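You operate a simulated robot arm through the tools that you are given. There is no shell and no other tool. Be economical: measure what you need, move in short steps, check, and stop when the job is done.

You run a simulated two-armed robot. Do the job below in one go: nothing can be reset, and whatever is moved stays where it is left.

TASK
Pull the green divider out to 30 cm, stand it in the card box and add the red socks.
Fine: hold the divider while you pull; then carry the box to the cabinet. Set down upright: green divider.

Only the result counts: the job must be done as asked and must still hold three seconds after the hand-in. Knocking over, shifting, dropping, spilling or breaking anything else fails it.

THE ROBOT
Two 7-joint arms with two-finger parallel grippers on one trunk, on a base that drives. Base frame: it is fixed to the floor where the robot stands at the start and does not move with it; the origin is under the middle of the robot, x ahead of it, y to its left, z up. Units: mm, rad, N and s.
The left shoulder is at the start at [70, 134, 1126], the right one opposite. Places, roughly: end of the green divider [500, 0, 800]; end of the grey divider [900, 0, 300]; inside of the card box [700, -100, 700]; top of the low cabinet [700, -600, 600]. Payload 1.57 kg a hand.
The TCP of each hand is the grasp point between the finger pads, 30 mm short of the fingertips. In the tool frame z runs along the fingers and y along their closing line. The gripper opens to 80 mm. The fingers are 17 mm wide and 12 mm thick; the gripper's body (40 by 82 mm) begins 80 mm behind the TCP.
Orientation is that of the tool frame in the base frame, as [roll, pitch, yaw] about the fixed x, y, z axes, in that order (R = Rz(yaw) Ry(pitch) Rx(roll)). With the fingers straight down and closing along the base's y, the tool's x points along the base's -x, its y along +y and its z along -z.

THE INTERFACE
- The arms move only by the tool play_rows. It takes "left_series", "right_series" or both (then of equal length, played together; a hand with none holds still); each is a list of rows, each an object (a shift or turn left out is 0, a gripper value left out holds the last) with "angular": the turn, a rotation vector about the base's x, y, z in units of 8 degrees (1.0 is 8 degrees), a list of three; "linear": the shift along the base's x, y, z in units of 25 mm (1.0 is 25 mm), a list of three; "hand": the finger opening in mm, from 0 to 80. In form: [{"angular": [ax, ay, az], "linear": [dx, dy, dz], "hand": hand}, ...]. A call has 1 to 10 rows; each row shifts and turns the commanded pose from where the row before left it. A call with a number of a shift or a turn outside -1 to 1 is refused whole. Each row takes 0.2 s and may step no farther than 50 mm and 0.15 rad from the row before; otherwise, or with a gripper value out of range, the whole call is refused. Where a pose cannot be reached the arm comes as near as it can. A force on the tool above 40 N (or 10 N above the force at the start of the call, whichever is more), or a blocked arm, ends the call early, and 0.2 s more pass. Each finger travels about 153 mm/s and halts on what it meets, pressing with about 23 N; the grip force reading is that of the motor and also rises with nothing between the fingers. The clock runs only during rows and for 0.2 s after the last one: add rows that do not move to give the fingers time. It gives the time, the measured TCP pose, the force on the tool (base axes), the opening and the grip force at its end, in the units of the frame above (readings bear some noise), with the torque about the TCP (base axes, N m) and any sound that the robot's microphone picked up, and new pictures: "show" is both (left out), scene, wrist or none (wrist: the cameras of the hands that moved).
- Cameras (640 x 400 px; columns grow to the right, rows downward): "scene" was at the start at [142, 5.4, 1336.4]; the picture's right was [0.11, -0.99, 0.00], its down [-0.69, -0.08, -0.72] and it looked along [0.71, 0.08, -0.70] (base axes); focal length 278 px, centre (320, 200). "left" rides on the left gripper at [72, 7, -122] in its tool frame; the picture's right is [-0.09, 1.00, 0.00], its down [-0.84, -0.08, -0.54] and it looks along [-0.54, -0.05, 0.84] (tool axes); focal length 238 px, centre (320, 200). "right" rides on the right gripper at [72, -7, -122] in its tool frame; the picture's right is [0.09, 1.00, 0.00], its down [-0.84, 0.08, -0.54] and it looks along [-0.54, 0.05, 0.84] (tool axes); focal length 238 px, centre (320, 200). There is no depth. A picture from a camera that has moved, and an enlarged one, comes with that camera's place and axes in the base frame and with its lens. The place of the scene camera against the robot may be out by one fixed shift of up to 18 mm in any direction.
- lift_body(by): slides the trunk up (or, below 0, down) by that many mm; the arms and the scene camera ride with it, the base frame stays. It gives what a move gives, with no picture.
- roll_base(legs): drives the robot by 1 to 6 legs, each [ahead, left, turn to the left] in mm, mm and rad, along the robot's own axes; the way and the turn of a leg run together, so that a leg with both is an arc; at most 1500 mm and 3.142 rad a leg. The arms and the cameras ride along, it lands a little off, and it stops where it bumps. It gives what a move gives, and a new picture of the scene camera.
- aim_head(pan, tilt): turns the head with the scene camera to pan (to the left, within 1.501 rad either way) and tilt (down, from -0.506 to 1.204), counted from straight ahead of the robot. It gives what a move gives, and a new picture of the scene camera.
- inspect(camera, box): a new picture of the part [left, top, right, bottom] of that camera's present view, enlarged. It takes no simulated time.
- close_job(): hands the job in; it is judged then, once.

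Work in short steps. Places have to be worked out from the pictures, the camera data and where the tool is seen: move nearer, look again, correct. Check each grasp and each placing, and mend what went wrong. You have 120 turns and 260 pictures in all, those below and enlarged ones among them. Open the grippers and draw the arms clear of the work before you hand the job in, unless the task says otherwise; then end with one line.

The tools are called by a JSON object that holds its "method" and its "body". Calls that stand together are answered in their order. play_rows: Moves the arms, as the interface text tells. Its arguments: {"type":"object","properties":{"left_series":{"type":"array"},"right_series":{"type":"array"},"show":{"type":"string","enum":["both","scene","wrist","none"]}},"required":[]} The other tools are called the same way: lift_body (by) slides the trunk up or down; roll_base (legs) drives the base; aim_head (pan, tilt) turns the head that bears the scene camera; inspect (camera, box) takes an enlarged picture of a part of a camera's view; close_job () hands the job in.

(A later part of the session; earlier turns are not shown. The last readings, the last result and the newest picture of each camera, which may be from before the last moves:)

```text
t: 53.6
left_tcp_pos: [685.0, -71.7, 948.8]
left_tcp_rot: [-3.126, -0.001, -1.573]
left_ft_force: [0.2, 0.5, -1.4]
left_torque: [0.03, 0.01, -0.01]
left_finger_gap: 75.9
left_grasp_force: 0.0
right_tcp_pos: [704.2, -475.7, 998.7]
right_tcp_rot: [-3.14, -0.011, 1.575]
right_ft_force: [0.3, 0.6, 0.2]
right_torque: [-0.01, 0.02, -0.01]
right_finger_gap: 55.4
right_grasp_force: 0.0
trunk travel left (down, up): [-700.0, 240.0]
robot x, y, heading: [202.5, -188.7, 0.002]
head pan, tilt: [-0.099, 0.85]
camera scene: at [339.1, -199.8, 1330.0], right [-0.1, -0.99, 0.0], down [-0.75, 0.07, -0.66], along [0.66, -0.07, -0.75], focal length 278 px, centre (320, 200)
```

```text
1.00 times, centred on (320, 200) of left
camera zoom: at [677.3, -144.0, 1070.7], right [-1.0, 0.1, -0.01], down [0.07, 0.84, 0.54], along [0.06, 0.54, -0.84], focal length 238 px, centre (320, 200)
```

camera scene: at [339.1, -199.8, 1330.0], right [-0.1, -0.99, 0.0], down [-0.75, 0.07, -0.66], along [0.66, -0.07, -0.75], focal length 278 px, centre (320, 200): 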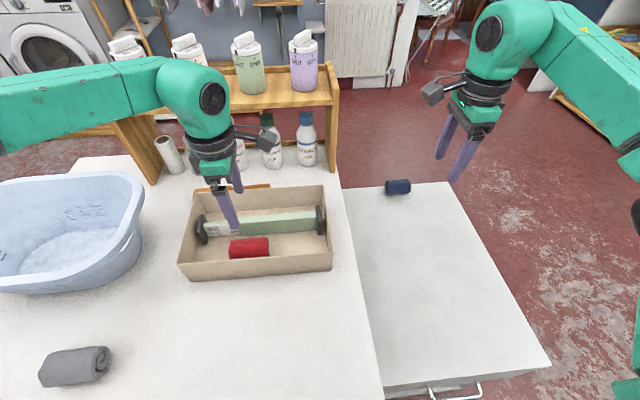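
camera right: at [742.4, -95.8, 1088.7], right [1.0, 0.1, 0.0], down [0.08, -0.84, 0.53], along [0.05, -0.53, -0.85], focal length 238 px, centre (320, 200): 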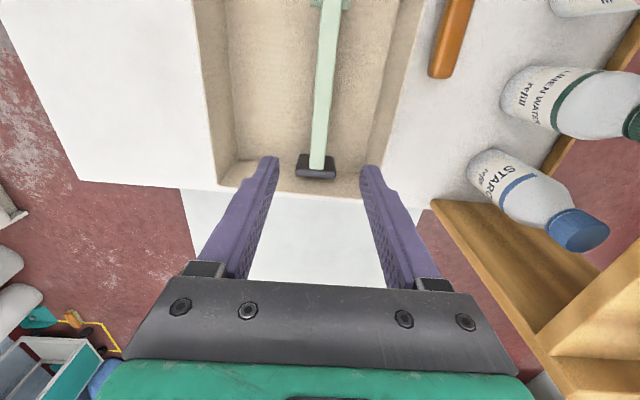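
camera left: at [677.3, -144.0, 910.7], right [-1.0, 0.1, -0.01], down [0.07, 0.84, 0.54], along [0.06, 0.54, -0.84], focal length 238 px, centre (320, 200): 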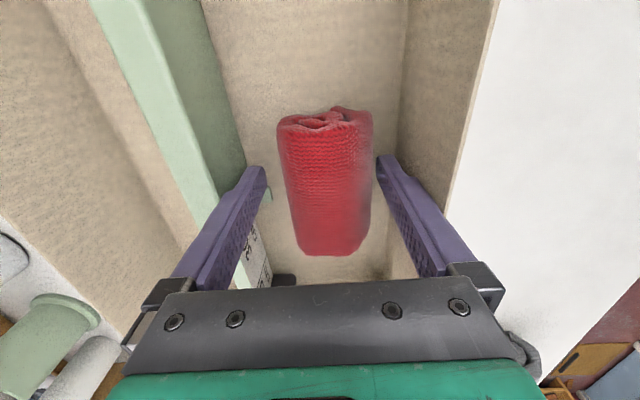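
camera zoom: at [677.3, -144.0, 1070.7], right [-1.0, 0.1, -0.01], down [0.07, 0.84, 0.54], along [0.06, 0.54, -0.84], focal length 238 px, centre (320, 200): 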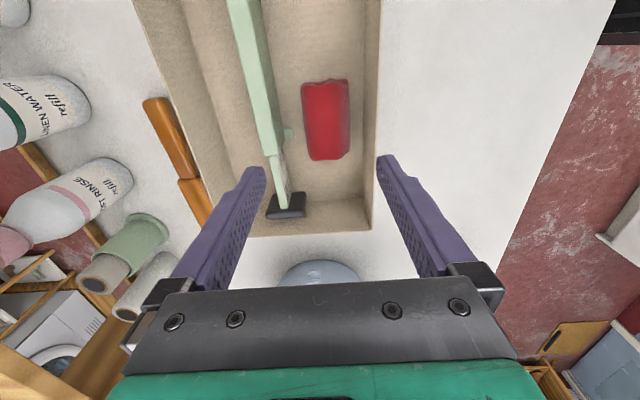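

The divider and socks are both well placed. Next I'll carry the box by its short side walls, pinched at x≈705 just in front of the divider's plates. I'll move the base 100 mm left to centre on the box and turn both hands back to close along y.

{"method": "roll_base", "body": {"legs": [[0, 100, 0]]}}

{"method": "play_rows", "body": {"left_series": [{"angular": [0, 0, -1], "linear": [-0.6, 0.2, 0.3]}, {"angular": [0, 0, -1], "linear": [-0.6, 0.2, 0.3]}, {"angular": [0, 0, -1], "linear": [-0.6, 0.2, 0]}, {"angular": [0, 0, -1], "linear": [-0.6, 0.2, 0]}, {"angular": [0, 0, -1], "linear": [-0.6, 0.2, 0]}, {"angular": [0, 0, -1], "linear": [-0.6, 0.2, 0]}, {"angular": [0, 0, -1], "linear": [-0.6, 0.2, 0]}, {"angular": [0, 0, -1], "linear": [0, 0.2, 0]}, {"angular": [0, 0, -1]}, {"angular": [0, 0, -1]}], "right_series": [{"angular": [0, 0, 1], "linear": [-0.6, 0.3, 0]}, {"angular": [0, 0, 1], "linear": [-0.6, 0.3, 0]}, {"angular": [0, 0, 1], "linear": [-0.6, 0.3, 0]}, {"angular": [0, 0, 1], "linear": [-0.6, 0.3, 0]}, {"angular": [0, 0, 1], "linear": [-0.6, 0.3, 0]}, {"angular": [0, 0, 1], "linear": [-0.6, 0.3, 0]}, {"angular": [0, 0, 1], "linear": [-0.6, 0.3, 0]}, {"angular": [0, 0, 1], "linear": [0, 0.3, 0]}, {"angular": [0, 0, 1]}, {"angular": [0, 0, 1]}]}}

```text
t: 54.7
left_tcp_pos: [684.4, 29.3, 947.8]
left_tcp_rot: [-3.127, -0.004, -1.572]
left_ft_force: [-0.4, -0.5, -0.9]
left_torque: [-0.02, -0.03, -0.02]
left_finger_gap: 75.8
left_grasp_force: 0.1
right_tcp_pos: [704.6, -375.9, 996.6]
right_tcp_rot: [-3.14, -0.014, 1.575]
right_ft_force: [-0.1, -0.8, 0.0]
right_torque: [-0.03, -0.02, 0.01]
right_finger_gap: 55.0
right_grasp_force: 0.1
trunk travel left (down, up): [-700.0, 240.0]
robot x, y, heading: [204.0, -89.7, 0.002]
head pan, tilt: [-0.099, 0.85]
camera scene: at [339.1, -100.2, 1330.0], right [-0.1, -1.0, 0.0], down [-0.75, 0.07, -0.66], along [0.66, -0.06, -0.75], focal length 278 px, centre (320, 200)
```

scene: 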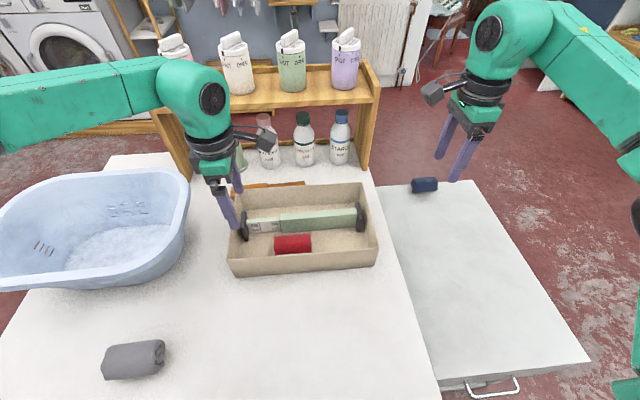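

```text
t: 56.9
left_tcp_pos: [580.0, 70.6, 963.5]
left_tcp_rot: [-3.131, -0.001, -2.969]
left_ft_force: [-0.2, -0.6, -0.1]
left_torque: [0.01, 0.0, 0.0]
left_finger_gap: 76.2
left_grasp_force: 0.0
right_tcp_pos: [597.9, -314.5, 998.7]
right_tcp_rot: [3.141, -0.012, 2.977]
right_ft_force: [1.1, 0.4, 0.0]
right_torque: [-0.01, -0.01, -0.01]
right_finger_gap: 55.1
right_grasp_force: 0.0
trunk travel left (down, up): [-700.0, 240.0]
robot x, y, heading: [201.4, -87.7, 0.004]
head pan, tilt: [-0.099, 0.85]
camera scene: at [338.8, -99.2, 1330.0], right [-0.1, -1.0, 0.0], down [-0.75, 0.07, -0.66], along [0.66, -0.06, -0.75], focal length 278 px, centre (320, 200)
camera right: at [528.6, -309.2, 1121.2], right [0.07, 1.0, 0.0], down [0.84, -0.06, 0.53], along [0.53, -0.04, -0.85], focal length 238 px, centre (320, 200)
camera left: at [508.8, 65.1, 1086.1], right [-0.08, 1.0, -0.01], down [0.84, 0.07, 0.54], along [0.54, 0.03, -0.84], focal length 238 px, centre (320, 200)
```

scene: 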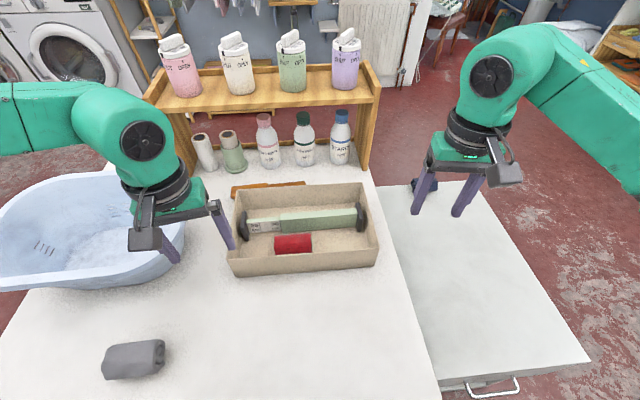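
right: 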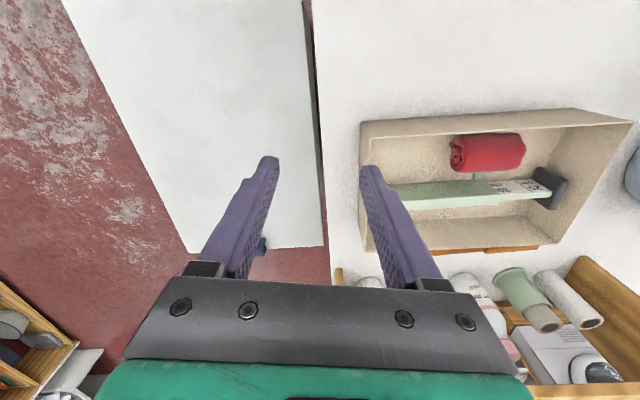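
left: 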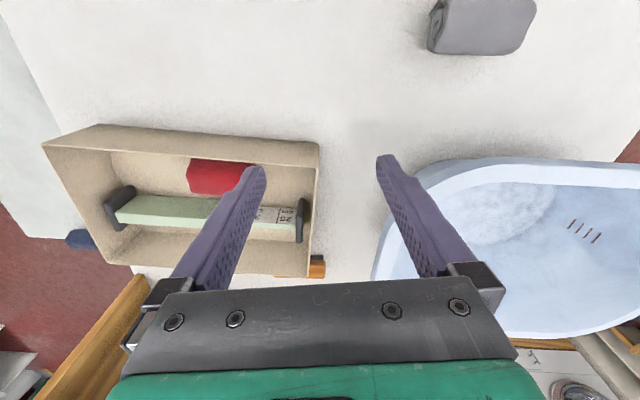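

The left wall is at y≈70, the right wall at y≈-249 and the front at x≈630. I'll finish turning both hands and bring them above the walls at x≈705, with the fingers open 50 mm.

{"method": "play_rows", "body": {"left_series": [{"angular": [0, 0, -0.62], "linear": [0.6, 0, -0.2], "hand": 50}, {"angular": [0, 0, -0.62], "linear": [0.6, 0, -0.2]}, {"linear": [0.7, 0, -0.3]}, {"linear": [0.7, 0, -0.3]}, {"linear": [0.7, 0, -0.3]}, {"linear": [0.7, 0, -0.3]}, {"linear": [0.6, 0, -0.4]}, {"linear": [0.4, 0, -0.4]}, {}], "right_series": [{"angular": [0, 0, 0.59], "linear": [0.5, 0.3, -0.4], "hand": 50}, {"angular": [0, 0, 0.59], "linear": [0.5, 0.3, -0.4]}, {"linear": [0.6, 0.4, -0.4]}, {"linear": [0.6, 0.4, -0.4]}, {"linear": [0.6, 0.4, -0.5]}, {"linear": [0.6, 0.4, -0.6]}, {"linear": [0.5, 0.4, -0.6]}, {"linear": [0.38, 0, -0.6]}, {}]}}

```text
t: 58.9
left_tcp_pos: [703.8, 69.7, 903.4]
left_tcp_rot: [-3.126, -0.001, -3.141]
left_ft_force: [-0.5, -0.5, -0.7]
left_torque: [0.02, 0.0, -0.02]
left_finger_gap: 50.0
left_grasp_force: 0.1
right_tcp_pos: [706.4, -250.6, 901.0]
right_tcp_rot: [-3.141, -0.011, 3.136]
right_ft_force: [0.3, -0.2, -0.3]
right_torque: [-0.02, -0.01, -0.01]
right_finger_gap: 49.8
right_grasp_force: 0.0
trunk travel left (down, up): [-700.0, 240.0]
robot x, y, heading: [200.5, -85.8, -0.001]
head pan, tilt: [-0.099, 0.85]
camera scene: at [338.5, -99.2, 1330.1], right [-0.1, -1.0, 0.0], down [-0.75, 0.07, -0.66], along [0.66, -0.06, -0.75], focal length 278 px, centre (320, 200)
camera right: at [635.7, -256.8, 1023.9], right [-0.09, 1.0, 0.0], down [0.84, 0.07, 0.53], along [0.53, 0.05, -0.85], focal length 238 px, centre (320, 200)
camera left: at [633.1, 77.7, 1026.0], right [0.09, 1.0, -0.02], down [0.84, -0.07, 0.54], along [0.54, -0.06, -0.84], focal length 238 px, centre (320, 200)
```

scene: 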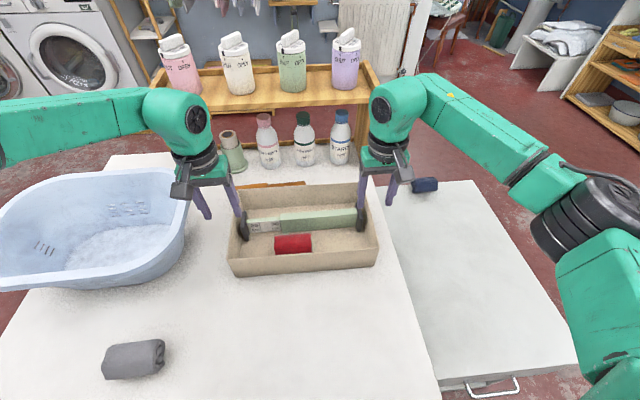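
right: 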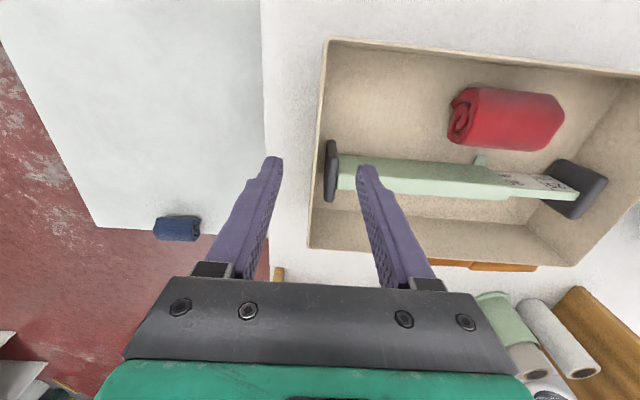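
left: 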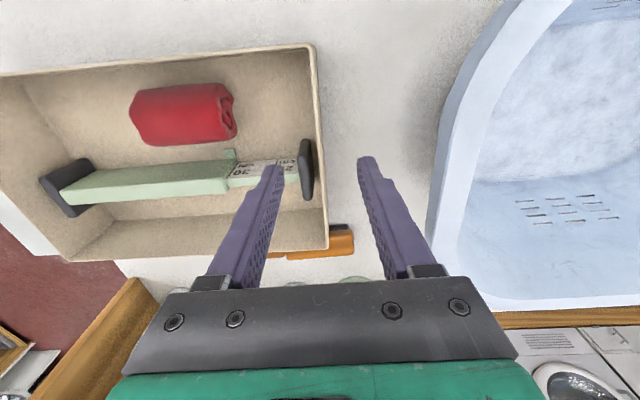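

Both walls are centred between the fingers, and the finger positions clear the divider plates. I'll descend about 98 mm.

{"method": "play_rows", "body": {"left_series": [{"linear": [0, 0, -0.9]}, {"linear": [0, 0, -1]}, {"linear": [0, 0, -1]}, {"linear": [0, 0, -1]}, {}], "right_series": [{"linear": [-0.12, 0.04, -0.9]}, {"linear": [0, 0, -1]}, {"linear": [0, 0, -1]}, {"linear": [0, 0, -1]}, {}]}}

```text
t: 60.1
left_tcp_pos: [674.7, 91.0, 825.4]
left_tcp_rot: [-3.127, -0.002, 3.141]
left_ft_force: [0.2, -0.6, -0.2]
left_torque: [-0.01, -0.01, -0.02]
left_finger_gap: 51.1
left_grasp_force: 1.3
left hand out of reach, approached as far as the arm can: row 1, 2, 3, 4
right_tcp_pos: [704.0, -248.2, 803.7]
right_tcp_rot: [-3.139, -0.012, 3.135]
right_ft_force: [-0.1, -0.7, -0.5]
right_torque: [0.01, -0.04, 0.01]
right_finger_gap: 50.1
right_grasp_force: 0.2
trunk travel left (down, up): [-700.0, 240.0]
robot x, y, heading: [202.2, -88.6, -0.0]
head pan, tilt: [-0.099, 0.85]
camera scene: at [339.1, -99.6, 1330.0], right [-0.1, -1.0, 0.0], down [-0.75, 0.07, -0.66], along [0.66, -0.06, -0.75], focal length 278 px, centre (320, 200)
camera right: at [633.9, -255.3, 926.5], right [-0.09, 1.0, 0.0], down [0.84, 0.07, 0.53], along [0.53, 0.05, -0.85], focal length 238 px, centre (320, 200)
camera left: at [603.5, 98.8, 948.1], right [0.09, 1.0, -0.02], down [0.84, -0.07, 0.54], along [0.54, -0.06, -0.84], focal length 238 px, centre (320, 200)
```

scene: 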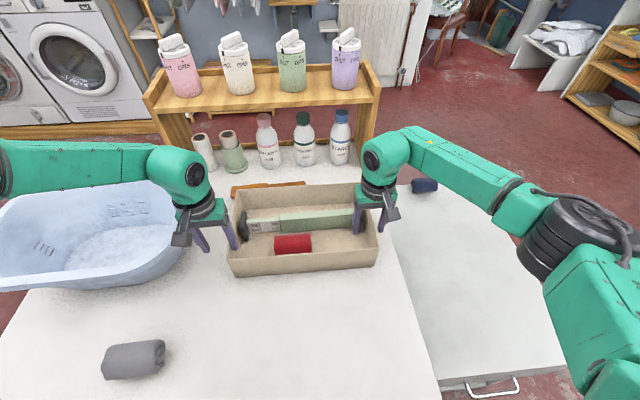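
right: 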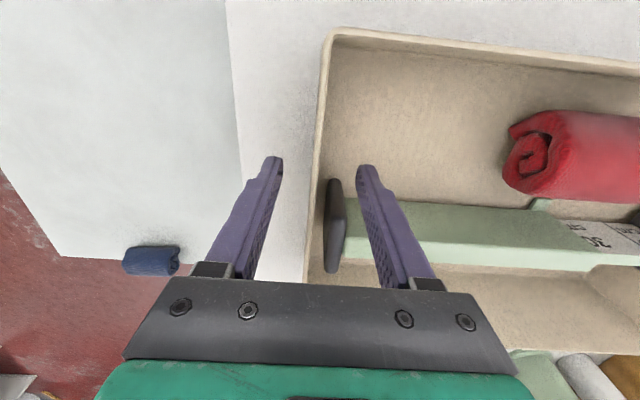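
left: 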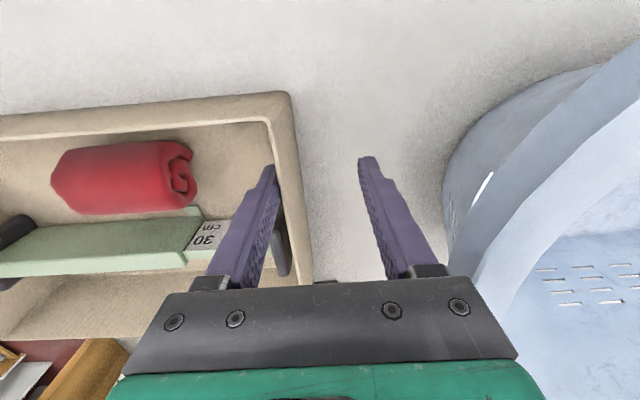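

The left arm ran out of reach going down and drifted, and its inner finger lightly touches the wall. I'll shift it back along -y, raise both hands, and use the trunk to descend instead.

{"method": "play_rows", "body": {"left_series": [{"linear": [0, -0.4, 0]}, {"linear": [0, -0.4, 0.1]}, {"linear": [0, 0, 1]}, {"linear": [0, 0, 1]}, {"linear": [0, 0, 1]}, {"linear": [0.4, 0, 0.08]}, {"linear": [0.4, 0, 0]}, {"linear": [0.35, 0, 0]}, {}], "right_series": [{}, {}, {"linear": [0, 0, 1]}, {"linear": [0, 0, 1]}, {"linear": [0, 0, 1]}, {"linear": [0, 0, 0.98]}, {}, {}, {}]}}

```text
t: 62.1
left_tcp_pos: [696.6, 76.7, 910.9]
left_tcp_rot: [-3.128, -0.005, 3.14]
left_ft_force: [-0.3, 0.2, 0.3]
left_torque: [-0.01, 0.04, 0.0]
left_finger_gap: 50.0
left_grasp_force: 0.1
left hand out of reach, approached as far as the arm can: row 1, 2
right_tcp_pos: [702.7, -249.7, 903.7]
right_tcp_rot: [-3.14, -0.012, 3.136]
right_ft_force: [-0.3, 0.5, 0.5]
right_torque: [0.02, -0.03, 0.0]
right_finger_gap: 49.9
right_grasp_force: 0.0
trunk travel left (down, up): [-700.0, 240.0]
robot x, y, heading: [201.1, -88.9, -0.0]
head pan, tilt: [-0.099, 0.85]
camera scene: at [338.9, -99.2, 1330.0], right [-0.1, -1.0, 0.0], down [-0.75, 0.07, -0.66], along [0.66, -0.06, -0.75], focal length 278 px, centre (320, 200)
camera right: at [632.7, -255.2, 1026.3], right [-0.09, 1.0, 0.0], down [0.84, 0.07, 0.53], along [0.53, 0.05, -0.85], focal length 238 px, centre (320, 200)
camera left: at [625.7, 83.8, 1033.1], right [0.09, 1.0, -0.01], down [0.84, -0.07, 0.54], along [0.54, -0.06, -0.84], focal length 238 px, centre (320, 200)
```

scene: 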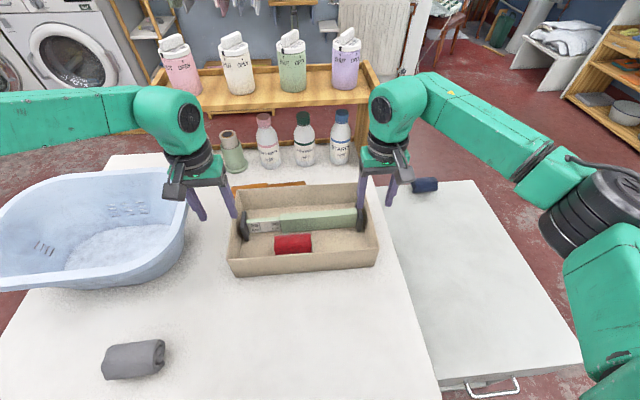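
right: 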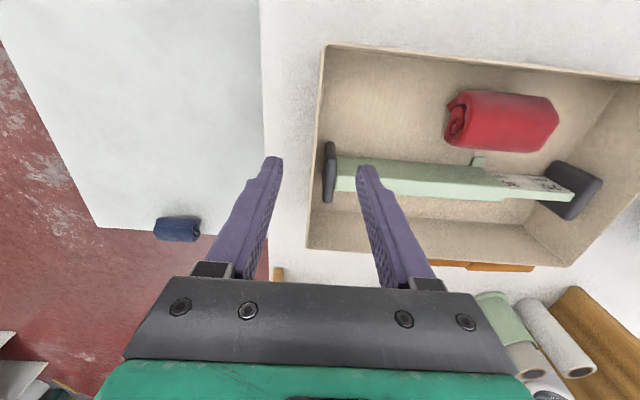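
left: 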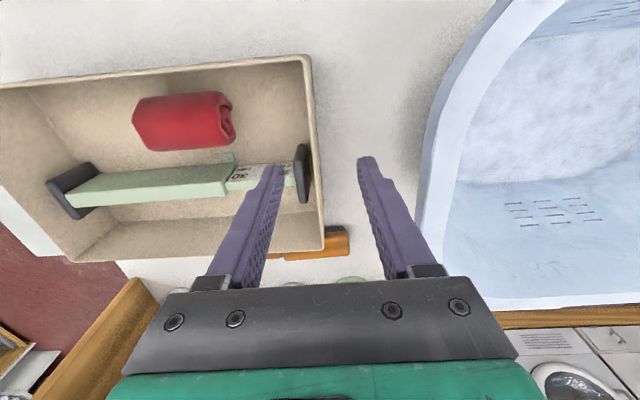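

The box hasn't moved. I'll correct the left hand to (703, 70) at this height.

{"method": "play_rows", "body": {"left_series": [{"linear": [0.13, -0.13, 0]}, {"linear": [0.13, -0.13, 0]}, {"linear": [0, 0, -0.2]}, {}], "show": "none"}}

```text
t: 63.1
left_tcp_pos: [704.5, 69.0, 904.7]
left_tcp_rot: [-3.129, -0.003, 3.141]
left_ft_force: [-0.2, 0.1, 0.3]
left_torque: [-0.01, 0.0, -0.03]
left_finger_gap: 49.8
left_grasp_force: 0.0
right_tcp_pos: [704.3, -248.4, 902.2]
right_tcp_rot: [-3.14, -0.012, 3.135]
right_ft_force: [0.9, -0.1, 0.1]
right_torque: [0.01, -0.02, 0.01]
right_finger_gap: 49.9
right_grasp_force: 0.0
trunk travel left (down, up): [-700.0, 240.0]
robot x, y, heading: [200.6, -88.1, 0.002]
head pan, tilt: [-0.099, 0.85]
```

Both hands are in place above the walls. I'll lower the trunk 100 mm.

{"method": "lift_body", "body": {"by": -100}}

{"method": "aim_head", "body": {"pan": 0.0, "tilt": 0.85}}

{"method": "inspect", "body": {"camera": "left", "box": [0, 0, 640, 400]}}

{"method": "inspect", "body": {"camera": "right", "box": [0, 0, 640, 400]}}

```text
t: 64.4
left_tcp_pos: [704.0, 70.1, 805.8]
left_tcp_rot: [-3.128, -0.001, 3.14]
left_ft_force: [0.6, -0.2, -1.0]
left_torque: [-0.01, -0.03, -0.04]
left_finger_gap: 50.0
left_grasp_force: 0.0
right_tcp_pos: [702.7, -249.2, 803.5]
right_tcp_rot: [-3.138, -0.014, 3.135]
right_ft_force: [-0.1, 0.4, -0.3]
right_torque: [0.03, 0.02, -0.02]
right_finger_gap: 49.8
right_grasp_force: 0.1
trunk travel left (down, up): [-600.0, 340.0]
robot x, y, heading: [198.1, -88.3, 0.002]
head pan, tilt: [-0.099, 0.85]
```

```text
t: 65.1
left_tcp_pos: [704.9, 69.0, 805.4]
left_tcp_rot: [-3.128, -0.002, 3.141]
left_ft_force: [0.4, -0.9, 0.4]
left_torque: [0.02, -0.02, 0.0]
left_finger_gap: 50.0
left_grasp_force: 0.0
right_tcp_pos: [703.3, -248.7, 803.6]
right_tcp_rot: [-3.141, -0.013, 3.137]
right_ft_force: [0.4, 1.1, -0.2]
right_torque: [-0.01, -0.01, -0.02]
right_finger_gap: 49.9
right_grasp_force: 0.1
trunk travel left (down, up): [-600.0, 340.0]
robot x, y, heading: [200.4, -85.7, -0.002]
head pan, tilt: [0.0, 0.85]
camera scene: at [339.4, -91.4, 1230.0], right [0.0, -1.0, 0.0], down [-0.75, 0.0, -0.66], along [0.66, 0.0, -0.75], focal length 278 px, centre (320, 200)
```

scene: 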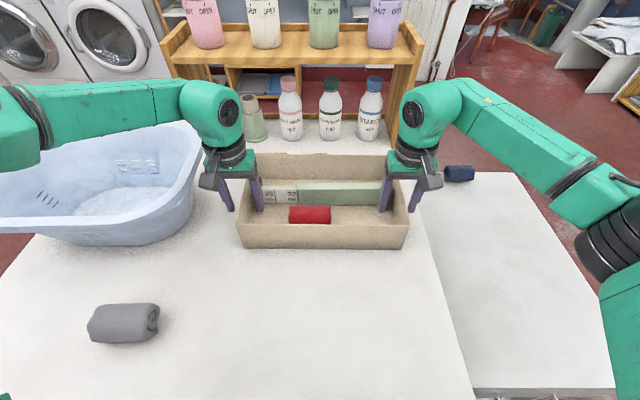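

```text
1.00 times, centred on (320, 200) of left
camera zoom: at [632.7, 77.2, 927.8], right [0.09, 1.0, -0.01], down [0.84, -0.07, 0.54], along [0.54, -0.06, -0.84], focal length 238 px, centre (320, 200)
```

zoom: 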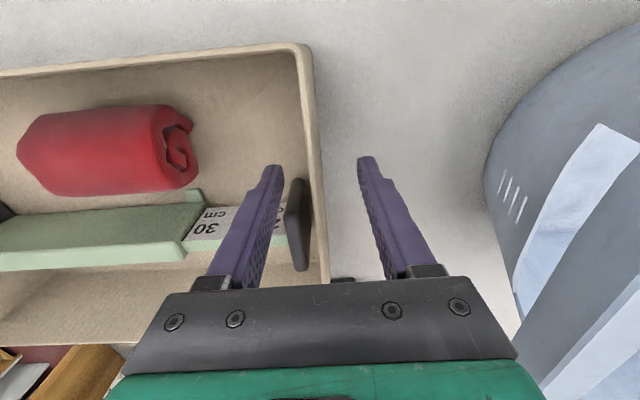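

```text
1.00 times, centred on (320, 200) of right
camera zoom: at [632.7, -255.1, 926.1], right [-0.09, 1.0, 0.0], down [0.84, 0.07, 0.53], along [0.53, 0.05, -0.85], focal length 238 px, centre (320, 200)
```

zoom: 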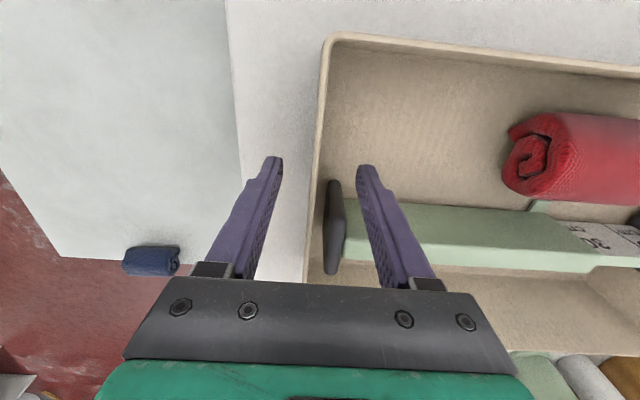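

The side walls lie between the fingers and the plates are clear. I'll close both hands together.

{"method": "play_rows", "body": {"left_series": [{"hand": 25}, {"hand": 12}, {"hand": 4}, {"hand": 0}, {}, {}], "right_series": [{"hand": 25}, {"hand": 12}, {"hand": 4}, {"hand": 0}, {}, {}]}}

```text
t: 66.5
left_tcp_pos: [704.0, 69.8, 805.6]
left_tcp_rot: [-3.131, -0.001, -3.139]
left_ft_force: [0.3, 11.6, 0.9]
left_torque: [1.03, 0.02, -0.21]
left_finger_gap: 3.8
left_grasp_force: 22.8
right_tcp_pos: [703.7, -250.1, 804.6]
right_tcp_rot: [-3.139, -0.013, 3.135]
right_ft_force: [0.9, -12.1, 3.4]
right_torque: [0.42, 0.07, -0.14]
right_finger_gap: 3.8
right_grasp_force: 23.3
trunk travel left (down, up): [-600.0, 340.0]
robot x, y, heading: [200.3, -88.6, 0.004]
head pan, tilt: [0.0, 0.85]
camera scene: at [339.1, -91.8, 1230.1], right [0.0, -1.0, 0.0], down [-0.75, 0.0, -0.66], along [0.66, 0.0, -0.75], focal length 278 px, centre (320, 200)
camera right: at [632.7, -255.9, 926.2], right [-0.09, 1.0, 0.0], down [0.84, 0.07, 0.53], along [0.53, 0.04, -0.85], focal length 238 px, centre (320, 200)
camera left: at [632.6, 77.5, 927.8], right [0.09, 1.0, -0.01], down [0.84, -0.07, 0.54], along [0.54, -0.06, -0.84], focal length 238 px, centre (320, 200)
```

scene: 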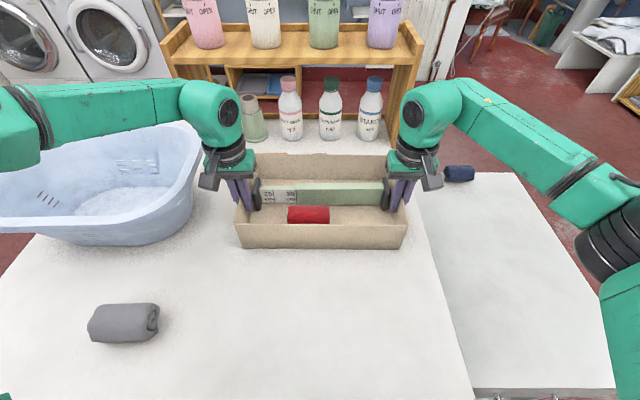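
right: 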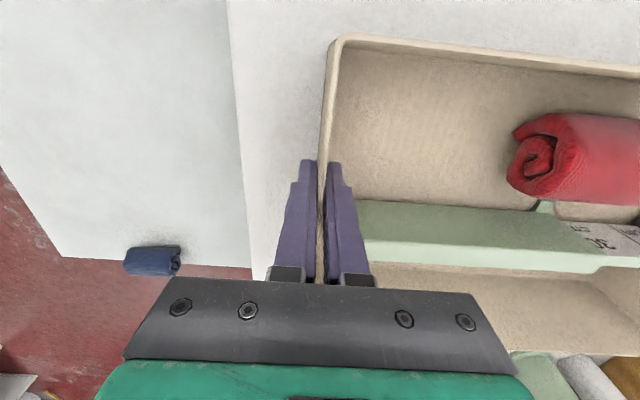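
left: 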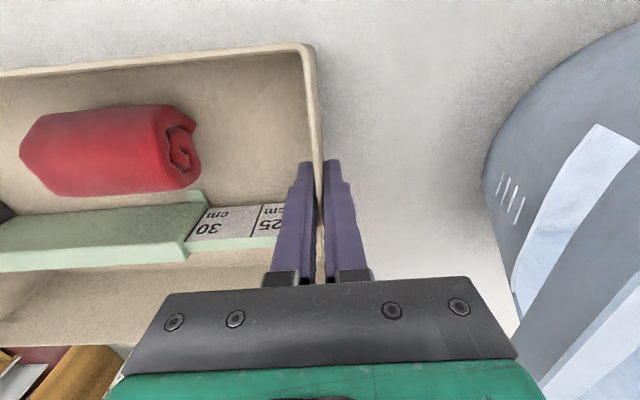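

Both walls are gripped (3.8 mm), with about 12 N of squeeze between the hands. I'll ease that by a millimetre each, then raise the trunk 30 mm and check that the box lifts level.

{"method": "play_rows", "body": {"left_series": [{"linear": [0, 0.04, 0]}, {}], "right_series": [{"linear": [0, -0.04, 0]}, {}], "show": "none"}}

{"method": "lift_body", "body": {"by": 30}}

{"method": "inspect", "body": {"camera": "scene", "box": [160, 120, 480, 320]}}

```text
t: 67.1
left_tcp_pos: [703.4, 71.0, 805.8]
left_tcp_rot: [-3.127, -0.001, -3.141]
left_ft_force: [2.0, 9.3, 0.5]
left_torque: [1.12, -0.08, -0.22]
left_finger_gap: 3.9
left_grasp_force: 22.7
right_tcp_pos: [703.4, -250.1, 803.1]
right_tcp_rot: [-3.141, -0.013, 3.137]
right_ft_force: [0.7, -7.6, 2.1]
right_torque: [0.19, -0.15, -0.2]
right_finger_gap: 3.7
right_grasp_force: 23.1
trunk travel left (down, up): [-600.0, 340.0]
robot x, y, heading: [198.9, -87.3, 0.002]
head pan, tilt: [0.0, 0.85]
```

```text
t: 67.9
left_tcp_pos: [703.4, 69.3, 834.7]
left_tcp_rot: [-3.129, -0.004, -3.141]
left_ft_force: [-0.5, 5.8, -4.4]
left_torque: [1.08, -0.05, -0.22]
left_finger_gap: 4.2
left_grasp_force: 23.2
right_tcp_pos: [703.7, -248.9, 832.2]
right_tcp_rot: [-3.139, -0.011, 3.137]
right_ft_force: [1.0, -5.9, 2.9]
right_torque: [0.13, 0.14, -0.18]
right_finger_gap: 3.8
right_grasp_force: 22.6
trunk travel left (down, up): [-630.0, 310.0]
robot x, y, heading: [200.5, -88.4, -0.002]
head pan, tilt: [0.0, 0.85]
```

```text
2.00 times, centred on (320, 220) of scene
camera zoom: at [340.6, -91.4, 1259.9], right [0.0, -1.0, 0.0], down [-0.75, 0.0, -0.66], along [0.66, 0.0, -0.75], focal length 555 px, centre (320, 160)
```

zoom: 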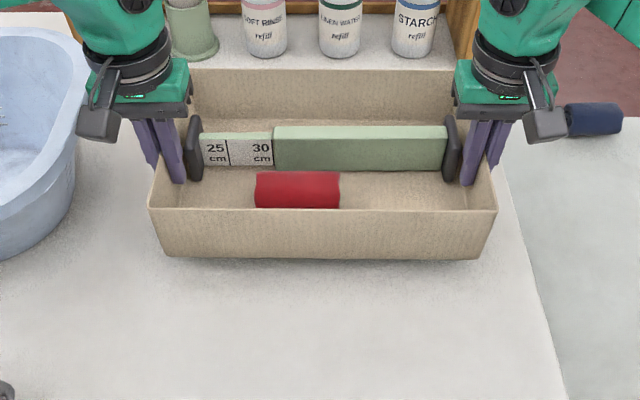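

The box lifts level with its contents in place. I'll raise it another 40 mm, then back up 55 mm and drive right 490 mm to the cabinet.

{"method": "lift_body", "body": {"by": 40}}

{"method": "roll_base", "body": {"legs": [[-55, 0, 0], [0, -250, 0]]}}

```text
t: 68.7
left_tcp_pos: [704.3, 69.9, 874.3]
left_tcp_rot: [-3.128, -0.001, 3.141]
left_ft_force: [-0.9, 3.6, -5.2]
left_torque: [1.08, 0.27, -0.16]
left_finger_gap: 4.4
left_grasp_force: 22.9
right_tcp_pos: [704.0, -249.2, 872.4]
right_tcp_rot: [-3.141, -0.011, 3.137]
right_ft_force: [0.8, -5.2, 1.9]
right_torque: [0.12, -0.19, -0.21]
right_finger_gap: 3.9
right_grasp_force: 22.7
trunk travel left (down, up): [-670.0, 270.0]
robot x, y, heading: [201.8, -86.4, 0.003]
head pan, tilt: [0.0, 0.85]
```

```text
t: 71.1
left_tcp_pos: [650.2, -180.8, 875.0]
left_tcp_rot: [-3.126, -0.002, 3.141]
left_ft_force: [-1.7, 2.8, -5.6]
left_torque: [1.02, -0.07, -0.2]
left_finger_gap: 4.0
left_grasp_force: 23.0
right_tcp_pos: [648.3, -501.1, 873.7]
right_tcp_rot: [-3.139, -0.012, 3.136]
right_ft_force: [2.0, -2.6, 2.1]
right_torque: [0.19, 0.12, -0.21]
right_finger_gap: 4.0
right_grasp_force: 23.1
trunk travel left (down, up): [-670.0, 270.0]
robot x, y, heading: [145.7, -339.1, 0.002]
head pan, tilt: [0.0, 0.85]
camera scene: at [285.3, -341.6, 1299.9], right [0.0, -1.0, 0.0], down [-0.75, 0.0, -0.66], along [0.66, 0.0, -0.75], focal length 278 px, centre (320, 200)
```

scene: 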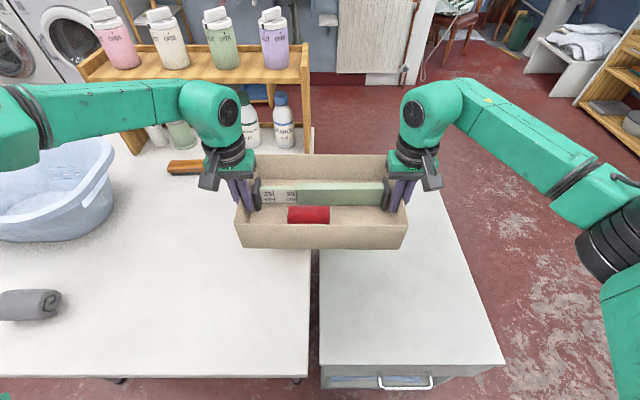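

The cabinet is in clear view. Its top spans y≈-342 to -755 with its front edge at x≈419. The box centre is at y≈-341, so I'll drive right 217 mm more.

{"method": "roll_base", "body": {"legs": [[0, -217, 0]]}}

{"method": "inspect", "body": {"camera": "right", "box": [0, 0, 640, 400]}}

{"method": "inspect", "body": {"camera": "left", "box": [0, 0, 640, 400]}}

```text
t: 72.8
left_tcp_pos: [648.9, -399.9, 875.6]
left_tcp_rot: [-3.128, -0.004, -3.141]
left_ft_force: [-2.3, -2.6, -5.0]
left_torque: [1.0, 0.21, -0.21]
left_finger_gap: 4.4
left_grasp_force: 23.2
right_tcp_pos: [648.0, -720.0, 872.9]
right_tcp_rot: [-3.14, -0.013, 3.136]
right_ft_force: [1.5, 1.8, 1.9]
right_torque: [0.06, -0.14, -0.19]
right_finger_gap: 3.8
right_grasp_force: 22.9
trunk travel left (down, up): [-670.0, 270.0]
robot x, y, heading: [145.2, -556.4, -0.005]
head pan, tilt: [0.0, 0.85]
camera scene: at [285.4, -561.2, 1299.9], right [0.0, -1.0, 0.0], down [-0.75, 0.0, -0.66], along [0.66, 0.0, -0.75], focal length 278 px, centre (320, 200)
```

scene: 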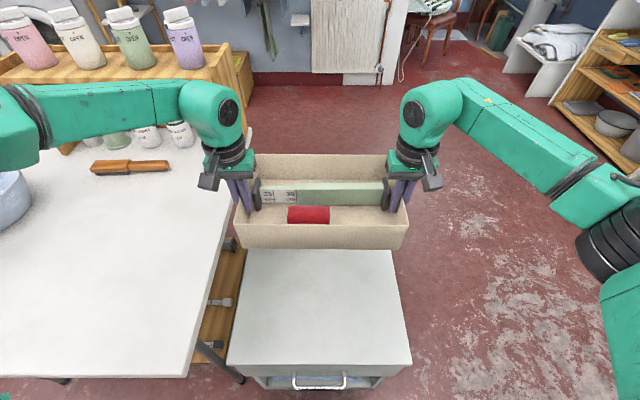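

```text
1.00 times, centred on (320, 200) of right
camera zoom: at [578.1, -726.3, 996.0], right [-0.09, 1.0, 0.0], down [0.84, 0.07, 0.53], along [0.53, 0.05, -0.85], focal length 238 px, centre (320, 200)
```

zoom: 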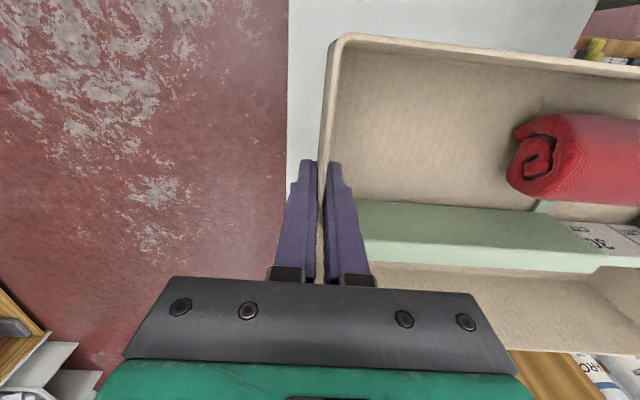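

```text
1.00 times, centred on (320, 200) of left
camera zoom: at [578.5, -392.2, 997.4], right [0.09, 1.0, -0.01], down [0.84, -0.07, 0.54], along [0.54, -0.06, -0.84], focal length 238 px, centre (320, 200)
```

zoom: 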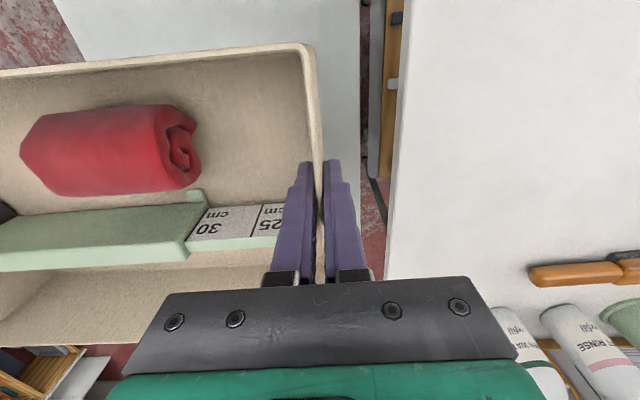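

The box is over the middle of the cabinet, and the left hand is about 30 mm clear of the table edge. I'll lower with the trunk in stages, starting with 100 mm.

{"method": "lift_body", "body": {"by": -100}}

{"method": "inspect", "body": {"camera": "scene", "box": [0, 0, 640, 400]}}

```text
t: 74.1
left_tcp_pos: [648.0, -400.4, 774.4]
left_tcp_rot: [-3.128, -0.004, 3.14]
left_ft_force: [-1.5, -2.0, -4.4]
left_torque: [1.02, 0.08, -0.13]
left_finger_gap: 4.2
left_grasp_force: 21.8
right_tcp_pos: [648.3, -719.3, 773.8]
right_tcp_rot: [-3.139, -0.013, 3.137]
right_ft_force: [0.9, 3.1, 1.6]
right_torque: [-0.1, -0.02, -0.2]
right_finger_gap: 3.5
right_grasp_force: 22.7
trunk travel left (down, up): [-570.0, 370.0]
robot x, y, heading: [147.7, -560.1, 0.001]
head pan, tilt: [0.0, 0.85]
```

```text
1.00 times, centred on (320, 200) of scene
camera zoom: at [285.0, -561.6, 1200.0], right [0.0, -1.0, 0.0], down [-0.75, 0.0, -0.66], along [0.66, 0.0, -0.75], focal length 278 px, centre (320, 200)
```

zoom: 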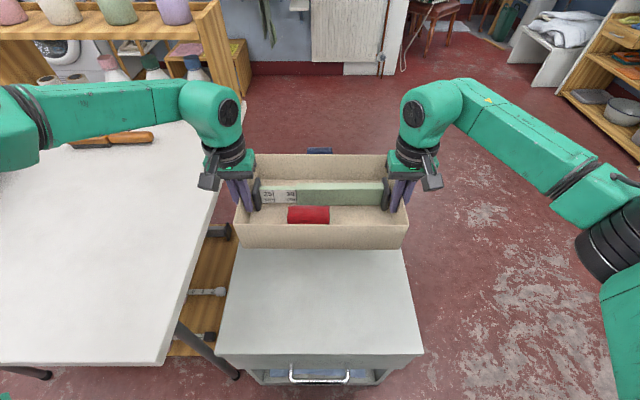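

Still level, with the navy roll well behind the box. I'll lower 80 mm more and check the left arm's clearance over the table.

{"method": "lift_body", "body": {"by": -80}}

{"method": "aim_head", "body": {"pan": 0.45, "tilt": 0.8}}

```text
t: 75.2
left_tcp_pos: [649.3, -400.5, 693.6]
left_tcp_rot: [-3.126, -0.004, -3.14]
left_ft_force: [-1.6, -2.9, -4.8]
left_torque: [1.01, 0.22, -0.2]
left_finger_gap: 3.8
left_grasp_force: 23.5
right_tcp_pos: [647.6, -720.3, 693.2]
right_tcp_rot: [-3.14, -0.011, 3.135]
right_ft_force: [1.7, 1.8, 1.6]
right_torque: [-0.08, -0.1, -0.23]
right_finger_gap: 3.7
right_grasp_force: 23.1
trunk travel left (down, up): [-490.0, 450.0]
robot x, y, heading: [146.3, -558.5, -0.001]
head pan, tilt: [0.0, 0.85]
```

```text
t: 76.2
left_tcp_pos: [648.5, -399.9, 695.1]
left_tcp_rot: [-3.126, -0.003, 3.139]
left_ft_force: [-1.7, -2.7, -4.1]
left_torque: [1.0, 0.03, -0.22]
left_finger_gap: 4.0
left_grasp_force: 22.7
right_tcp_pos: [649.1, -719.3, 693.4]
right_tcp_rot: [-3.139, -0.012, 3.136]
right_ft_force: [1.4, 3.1, 1.3]
right_torque: [-0.04, 0.08, -0.22]
right_finger_gap: 3.8
right_grasp_force: 22.9
trunk travel left (down, up): [-490.0, 450.0]
robot x, y, heading: [145.5, -558.9, -0.0]
head pan, tilt: [0.45, 0.799]
camera scene: at [279.7, -526.6, 1123.9], right [0.43, -0.9, 0.0], down [-0.65, -0.31, -0.7], along [0.63, 0.3, -0.72], focal length 278 px, centre (320, 200)
```

scene: 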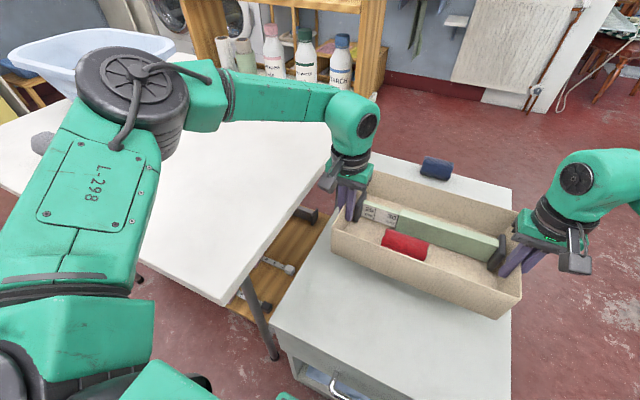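

The elbow is well above the table. The box bottom is at z≈635, so I'll lower 30 mm more and inspect the gap.

{"method": "lift_body", "body": {"by": -25}}

{"method": "inspect", "body": {"camera": "scene", "box": [280, 140, 560, 330]}}

```text
t: 76.9
left_tcp_pos: [648.3, -400.8, 669.8]
left_tcp_rot: [-3.127, -0.003, -3.141]
left_ft_force: [-1.0, -2.2, -5.2]
left_torque: [0.98, 0.03, -0.19]
left_finger_gap: 4.1
left_grasp_force: 22.6
right_tcp_pos: [648.0, -718.7, 669.1]
right_tcp_rot: [-3.141, -0.013, 3.135]
right_ft_force: [0.9, 3.2, 1.6]
right_torque: [-0.02, 0.11, -0.22]
right_finger_gap: 3.4
right_grasp_force: 23.3
trunk travel left (down, up): [-465.0, 475.0]
robot x, y, heading: [145.0, -554.9, 0.001]
head pan, tilt: [0.45, 0.799]
```

```text
2.11 times, centred on (420, 235) of scene
camera zoom: at [279.2, -526.5, 1098.9], right [0.44, -0.9, 0.0], down [-0.65, -0.31, -0.7], along [0.63, 0.3, -0.72], focal length 585 px, centre (110, 126)
```

zoom: 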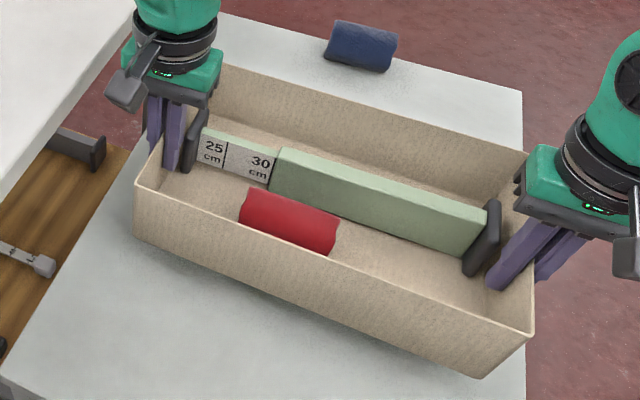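

The gap is still visible and the box is over the cabinet on all sides. I'll lower in small steps and watch the forces.

{"method": "lift_body", "body": {"by": -8}}

{"method": "lift_body", "body": {"by": -6}}

```text
t: 77.4
left_tcp_pos: [649.9, -401.0, 662.1]
left_tcp_rot: [-3.127, -0.004, 3.14]
left_ft_force: [-1.7, -2.3, -4.8]
left_torque: [0.95, -0.03, -0.21]
left_finger_gap: 3.9
left_grasp_force: 23.2
right_tcp_pos: [647.6, -720.1, 660.8]
right_tcp_rot: [-3.14, -0.013, 3.136]
right_ft_force: [2.0, 2.2, 1.1]
right_torque: [-0.09, 0.06, -0.21]
right_finger_gap: 3.9
right_grasp_force: 22.4
trunk travel left (down, up): [-457.0, 483.0]
robot x, y, heading: [145.5, -560.4, -0.003]
head pan, tilt: [0.45, 0.799]
```

```text
t: 78.0
left_tcp_pos: [648.7, -400.8, 655.5]
left_tcp_rot: [-3.128, -0.002, 3.141]
left_ft_force: [-1.0, -2.4, -5.2]
left_torque: [0.98, 0.01, -0.19]
left_finger_gap: 3.9
left_grasp_force: 22.4
right_tcp_pos: [647.8, -720.3, 654.4]
right_tcp_rot: [-3.14, -0.014, 3.137]
right_ft_force: [0.8, 2.3, 1.3]
right_torque: [-0.06, 0.09, -0.2]
right_finger_gap: 3.9
right_grasp_force: 23.0
trunk travel left (down, up): [-451.0, 489.0]
robot x, y, heading: [148.5, -557.6, -0.0]
head pan, tilt: [0.45, 0.799]
```

No contact yet at box bottom z≈596. Continuing in small steps.

{"method": "lift_body", "body": {"by": -5}}

{"method": "lift_body", "body": {"by": -4}}

{"method": "inspect", "body": {"camera": "scene", "box": [280, 140, 560, 330]}}

```text
t: 78.5
left_tcp_pos: [649.9, -400.8, 651.6]
left_tcp_rot: [-3.128, -0.003, 3.141]
left_ft_force: [-2.0, -2.6, -4.8]
left_torque: [0.93, 0.0, -0.19]
left_finger_gap: 4.0
left_grasp_force: 23.6
right_tcp_pos: [648.3, -721.1, 650.0]
right_tcp_rot: [-3.14, -0.012, 3.136]
right_ft_force: [1.6, 3.0, 0.8]
right_torque: [-0.07, 0.07, -0.2]
right_finger_gap: 3.9
right_grasp_force: 23.1
trunk travel left (down, up): [-446.0, 494.0]
robot x, y, heading: [145.9, -562.3, -0.001]
head pan, tilt: [0.45, 0.799]
```

```text
t: 79.0
left_tcp_pos: [648.8, -399.9, 646.2]
left_tcp_rot: [-3.128, -0.004, 3.141]
left_ft_force: [-1.2, -2.2, -4.9]
left_torque: [0.96, 0.06, -0.24]
left_finger_gap: 4.2
left_grasp_force: 23.2
right_tcp_pos: [649.2, -719.6, 645.5]
right_tcp_rot: [-3.139, -0.012, 3.137]
right_ft_force: [1.7, 2.4, 0.8]
right_torque: [-0.12, 0.01, -0.22]
right_finger_gap: 3.9
right_grasp_force: 23.3
trunk travel left (down, up): [-442.0, 498.0]
robot x, y, heading: [143.3, -556.7, -0.003]
head pan, tilt: [0.45, 0.799]
```

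```text
2.11 times, centred on (420, 235) of scene
camera zoom: at [279.5, -526.5, 1075.9], right [0.44, -0.9, 0.0], down [-0.65, -0.31, -0.7], along [0.63, 0.3, -0.72], focal length 585 px, centre (110, 126)
```

zoom: 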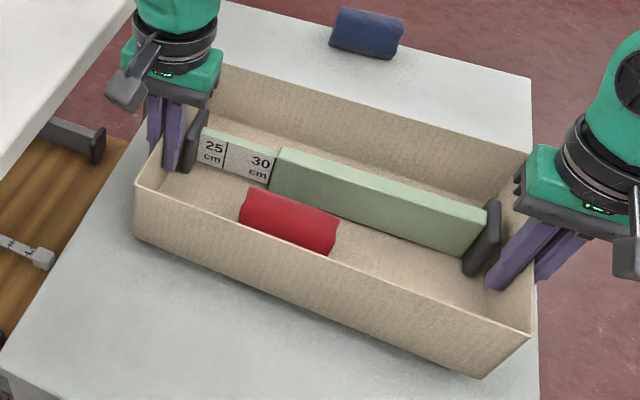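

Close, but still no load change. Two more small steps.

{"method": "lift_body", "body": {"by": -5}}

{"method": "lift_body", "body": {"by": -5}}

```text
t: 79.6
left_tcp_pos: [648.5, -400.9, 642.4]
left_tcp_rot: [-3.127, -0.005, 3.141]
left_ft_force: [-1.1, -3.0, -4.4]
left_torque: [0.98, 0.08, -0.2]
left_finger_gap: 4.1
left_grasp_force: 23.2
right_tcp_pos: [648.4, -720.4, 640.2]
right_tcp_rot: [-3.14, -0.013, 3.136]
right_ft_force: [1.9, 2.7, 1.0]
right_torque: [-0.09, 0.04, -0.22]
right_finger_gap: 3.9
right_grasp_force: 22.6
trunk travel left (down, up): [-437.0, 503.0]
robot x, y, heading: [146.2, -557.6, -0.001]
head pan, tilt: [0.45, 0.799]
```

```text
t: 80.1
left_tcp_pos: [649.2, -400.3, 636.6]
left_tcp_rot: [-3.128, -0.004, -3.141]
left_ft_force: [-1.2, -2.4, -5.1]
left_torque: [0.99, 0.06, -0.23]
left_finger_gap: 4.1
left_grasp_force: 23.2
right_tcp_pos: [648.8, -721.1, 636.5]
right_tcp_rot: [-3.141, -0.013, 3.136]
right_ft_force: [1.0, 1.7, 0.4]
right_torque: [-0.07, 0.05, -0.22]
right_finger_gap: 3.9
right_grasp_force: 22.8
trunk travel left (down, up): [-432.0, 508.0]
robot x, y, heading: [144.2, -557.5, 0.001]
head pan, tilt: [0.45, 0.799]
```

Still free at about z=577. I'll continue.

{"method": "lift_body", "body": {"by": -4}}

{"method": "lift_body", "body": {"by": -4}}

{"method": "inspect", "body": {"camera": "scene", "box": [300, 200, 540, 340]}}

```text
t: 80.7
left_tcp_pos: [648.5, -399.6, 633.1]
left_tcp_rot: [-3.129, -0.003, -3.141]
left_ft_force: [-1.4, -2.7, -5.0]
left_torque: [1.01, 0.05, -0.21]
left_finger_gap: 4.1
left_grasp_force: 22.9
right_tcp_pos: [648.0, -719.6, 632.0]
right_tcp_rot: [3.141, -0.013, 3.136]
right_ft_force: [1.0, 2.7, 1.5]
right_torque: [-0.09, 0.07, -0.2]
right_finger_gap: 3.8
right_grasp_force: 22.8
trunk travel left (down, up): [-428.0, 512.0]
robot x, y, heading: [146.4, -556.9, -0.006]
head pan, tilt: [0.45, 0.799]
```

```text
t: 81.2
left_tcp_pos: [649.2, -399.3, 629.6]
left_tcp_rot: [-3.128, -0.003, 3.141]
left_ft_force: [-1.1, -3.1, -4.5]
left_torque: [0.96, 0.0, -0.2]
left_finger_gap: 3.9
left_grasp_force: 22.9
right_tcp_pos: [648.9, -719.7, 628.1]
right_tcp_rot: [-3.139, -0.011, 3.137]
right_ft_force: [1.1, 1.9, 0.9]
right_torque: [-0.11, 0.05, -0.22]
right_finger_gap: 3.8
right_grasp_force: 22.7
trunk travel left (down, up): [-424.0, 516.0]
robot x, y, heading: [147.0, -556.4, 0.003]
head pan, tilt: [0.45, 0.799]
```

```text
2.67 times, centred on (420, 270) of scene
camera zoom: at [279.5, -526.5, 1057.9], right [0.44, -0.9, 0.0], down [-0.65, -0.31, -0.7], along [0.63, 0.3, -0.72], focal length 740 px, centre (53, 13)
```

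zoom: 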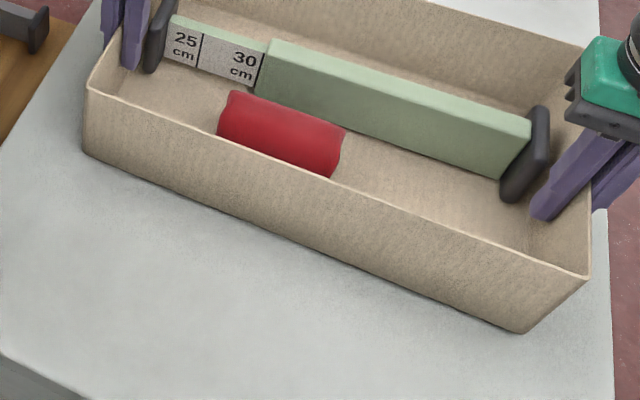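

Still no contact at about z=569, though the shadow gap is very thin. I'll go on in small steps.

{"method": "lift_body", "body": {"by": -4}}

{"method": "lift_body", "body": {"by": -4}}

```text
t: 81.7
left_tcp_pos: [648.9, -400.0, 624.1]
left_tcp_rot: [-3.128, -0.002, -3.141]
left_ft_force: [-0.9, -1.8, -0.8]
left_torque: [1.01, -0.01, -0.23]
left_finger_gap: 4.2
left_grasp_force: 23.1
right_tcp_pos: [647.7, -719.9, 623.8]
right_tcp_rot: [-3.139, -0.01, 3.135]
right_ft_force: [1.0, 3.6, 1.4]
right_torque: [-0.01, -0.44, -0.21]
right_finger_gap: 3.7
right_grasp_force: 23.0
trunk travel left (down, up): [-420.0, 520.0]
robot x, y, heading: [143.5, -557.4, 0.002]
head pan, tilt: [0.45, 0.799]
```

```text
t: 82.2
left_tcp_pos: [649.5, -400.2, 625.7]
left_tcp_rot: [-3.125, 0.004, 3.141]
left_ft_force: [3.6, 1.5, 19.6]
left_torque: [1.08, 0.32, -0.21]
left_finger_gap: 4.3
left_grasp_force: 22.9
right_tcp_pos: [647.6, -720.0, 623.5]
right_tcp_rot: [3.142, -0.002, 3.135]
right_ft_force: [10.0, -1.4, 17.0]
right_torque: [-0.11, 0.41, -0.21]
right_finger_gap: 3.9
right_grasp_force: 22.9
trunk travel left (down, up): [-416.0, 524.0]
robot x, y, heading: [143.9, -554.9, -0.001]
head pan, tilt: [0.45, 0.799]
```

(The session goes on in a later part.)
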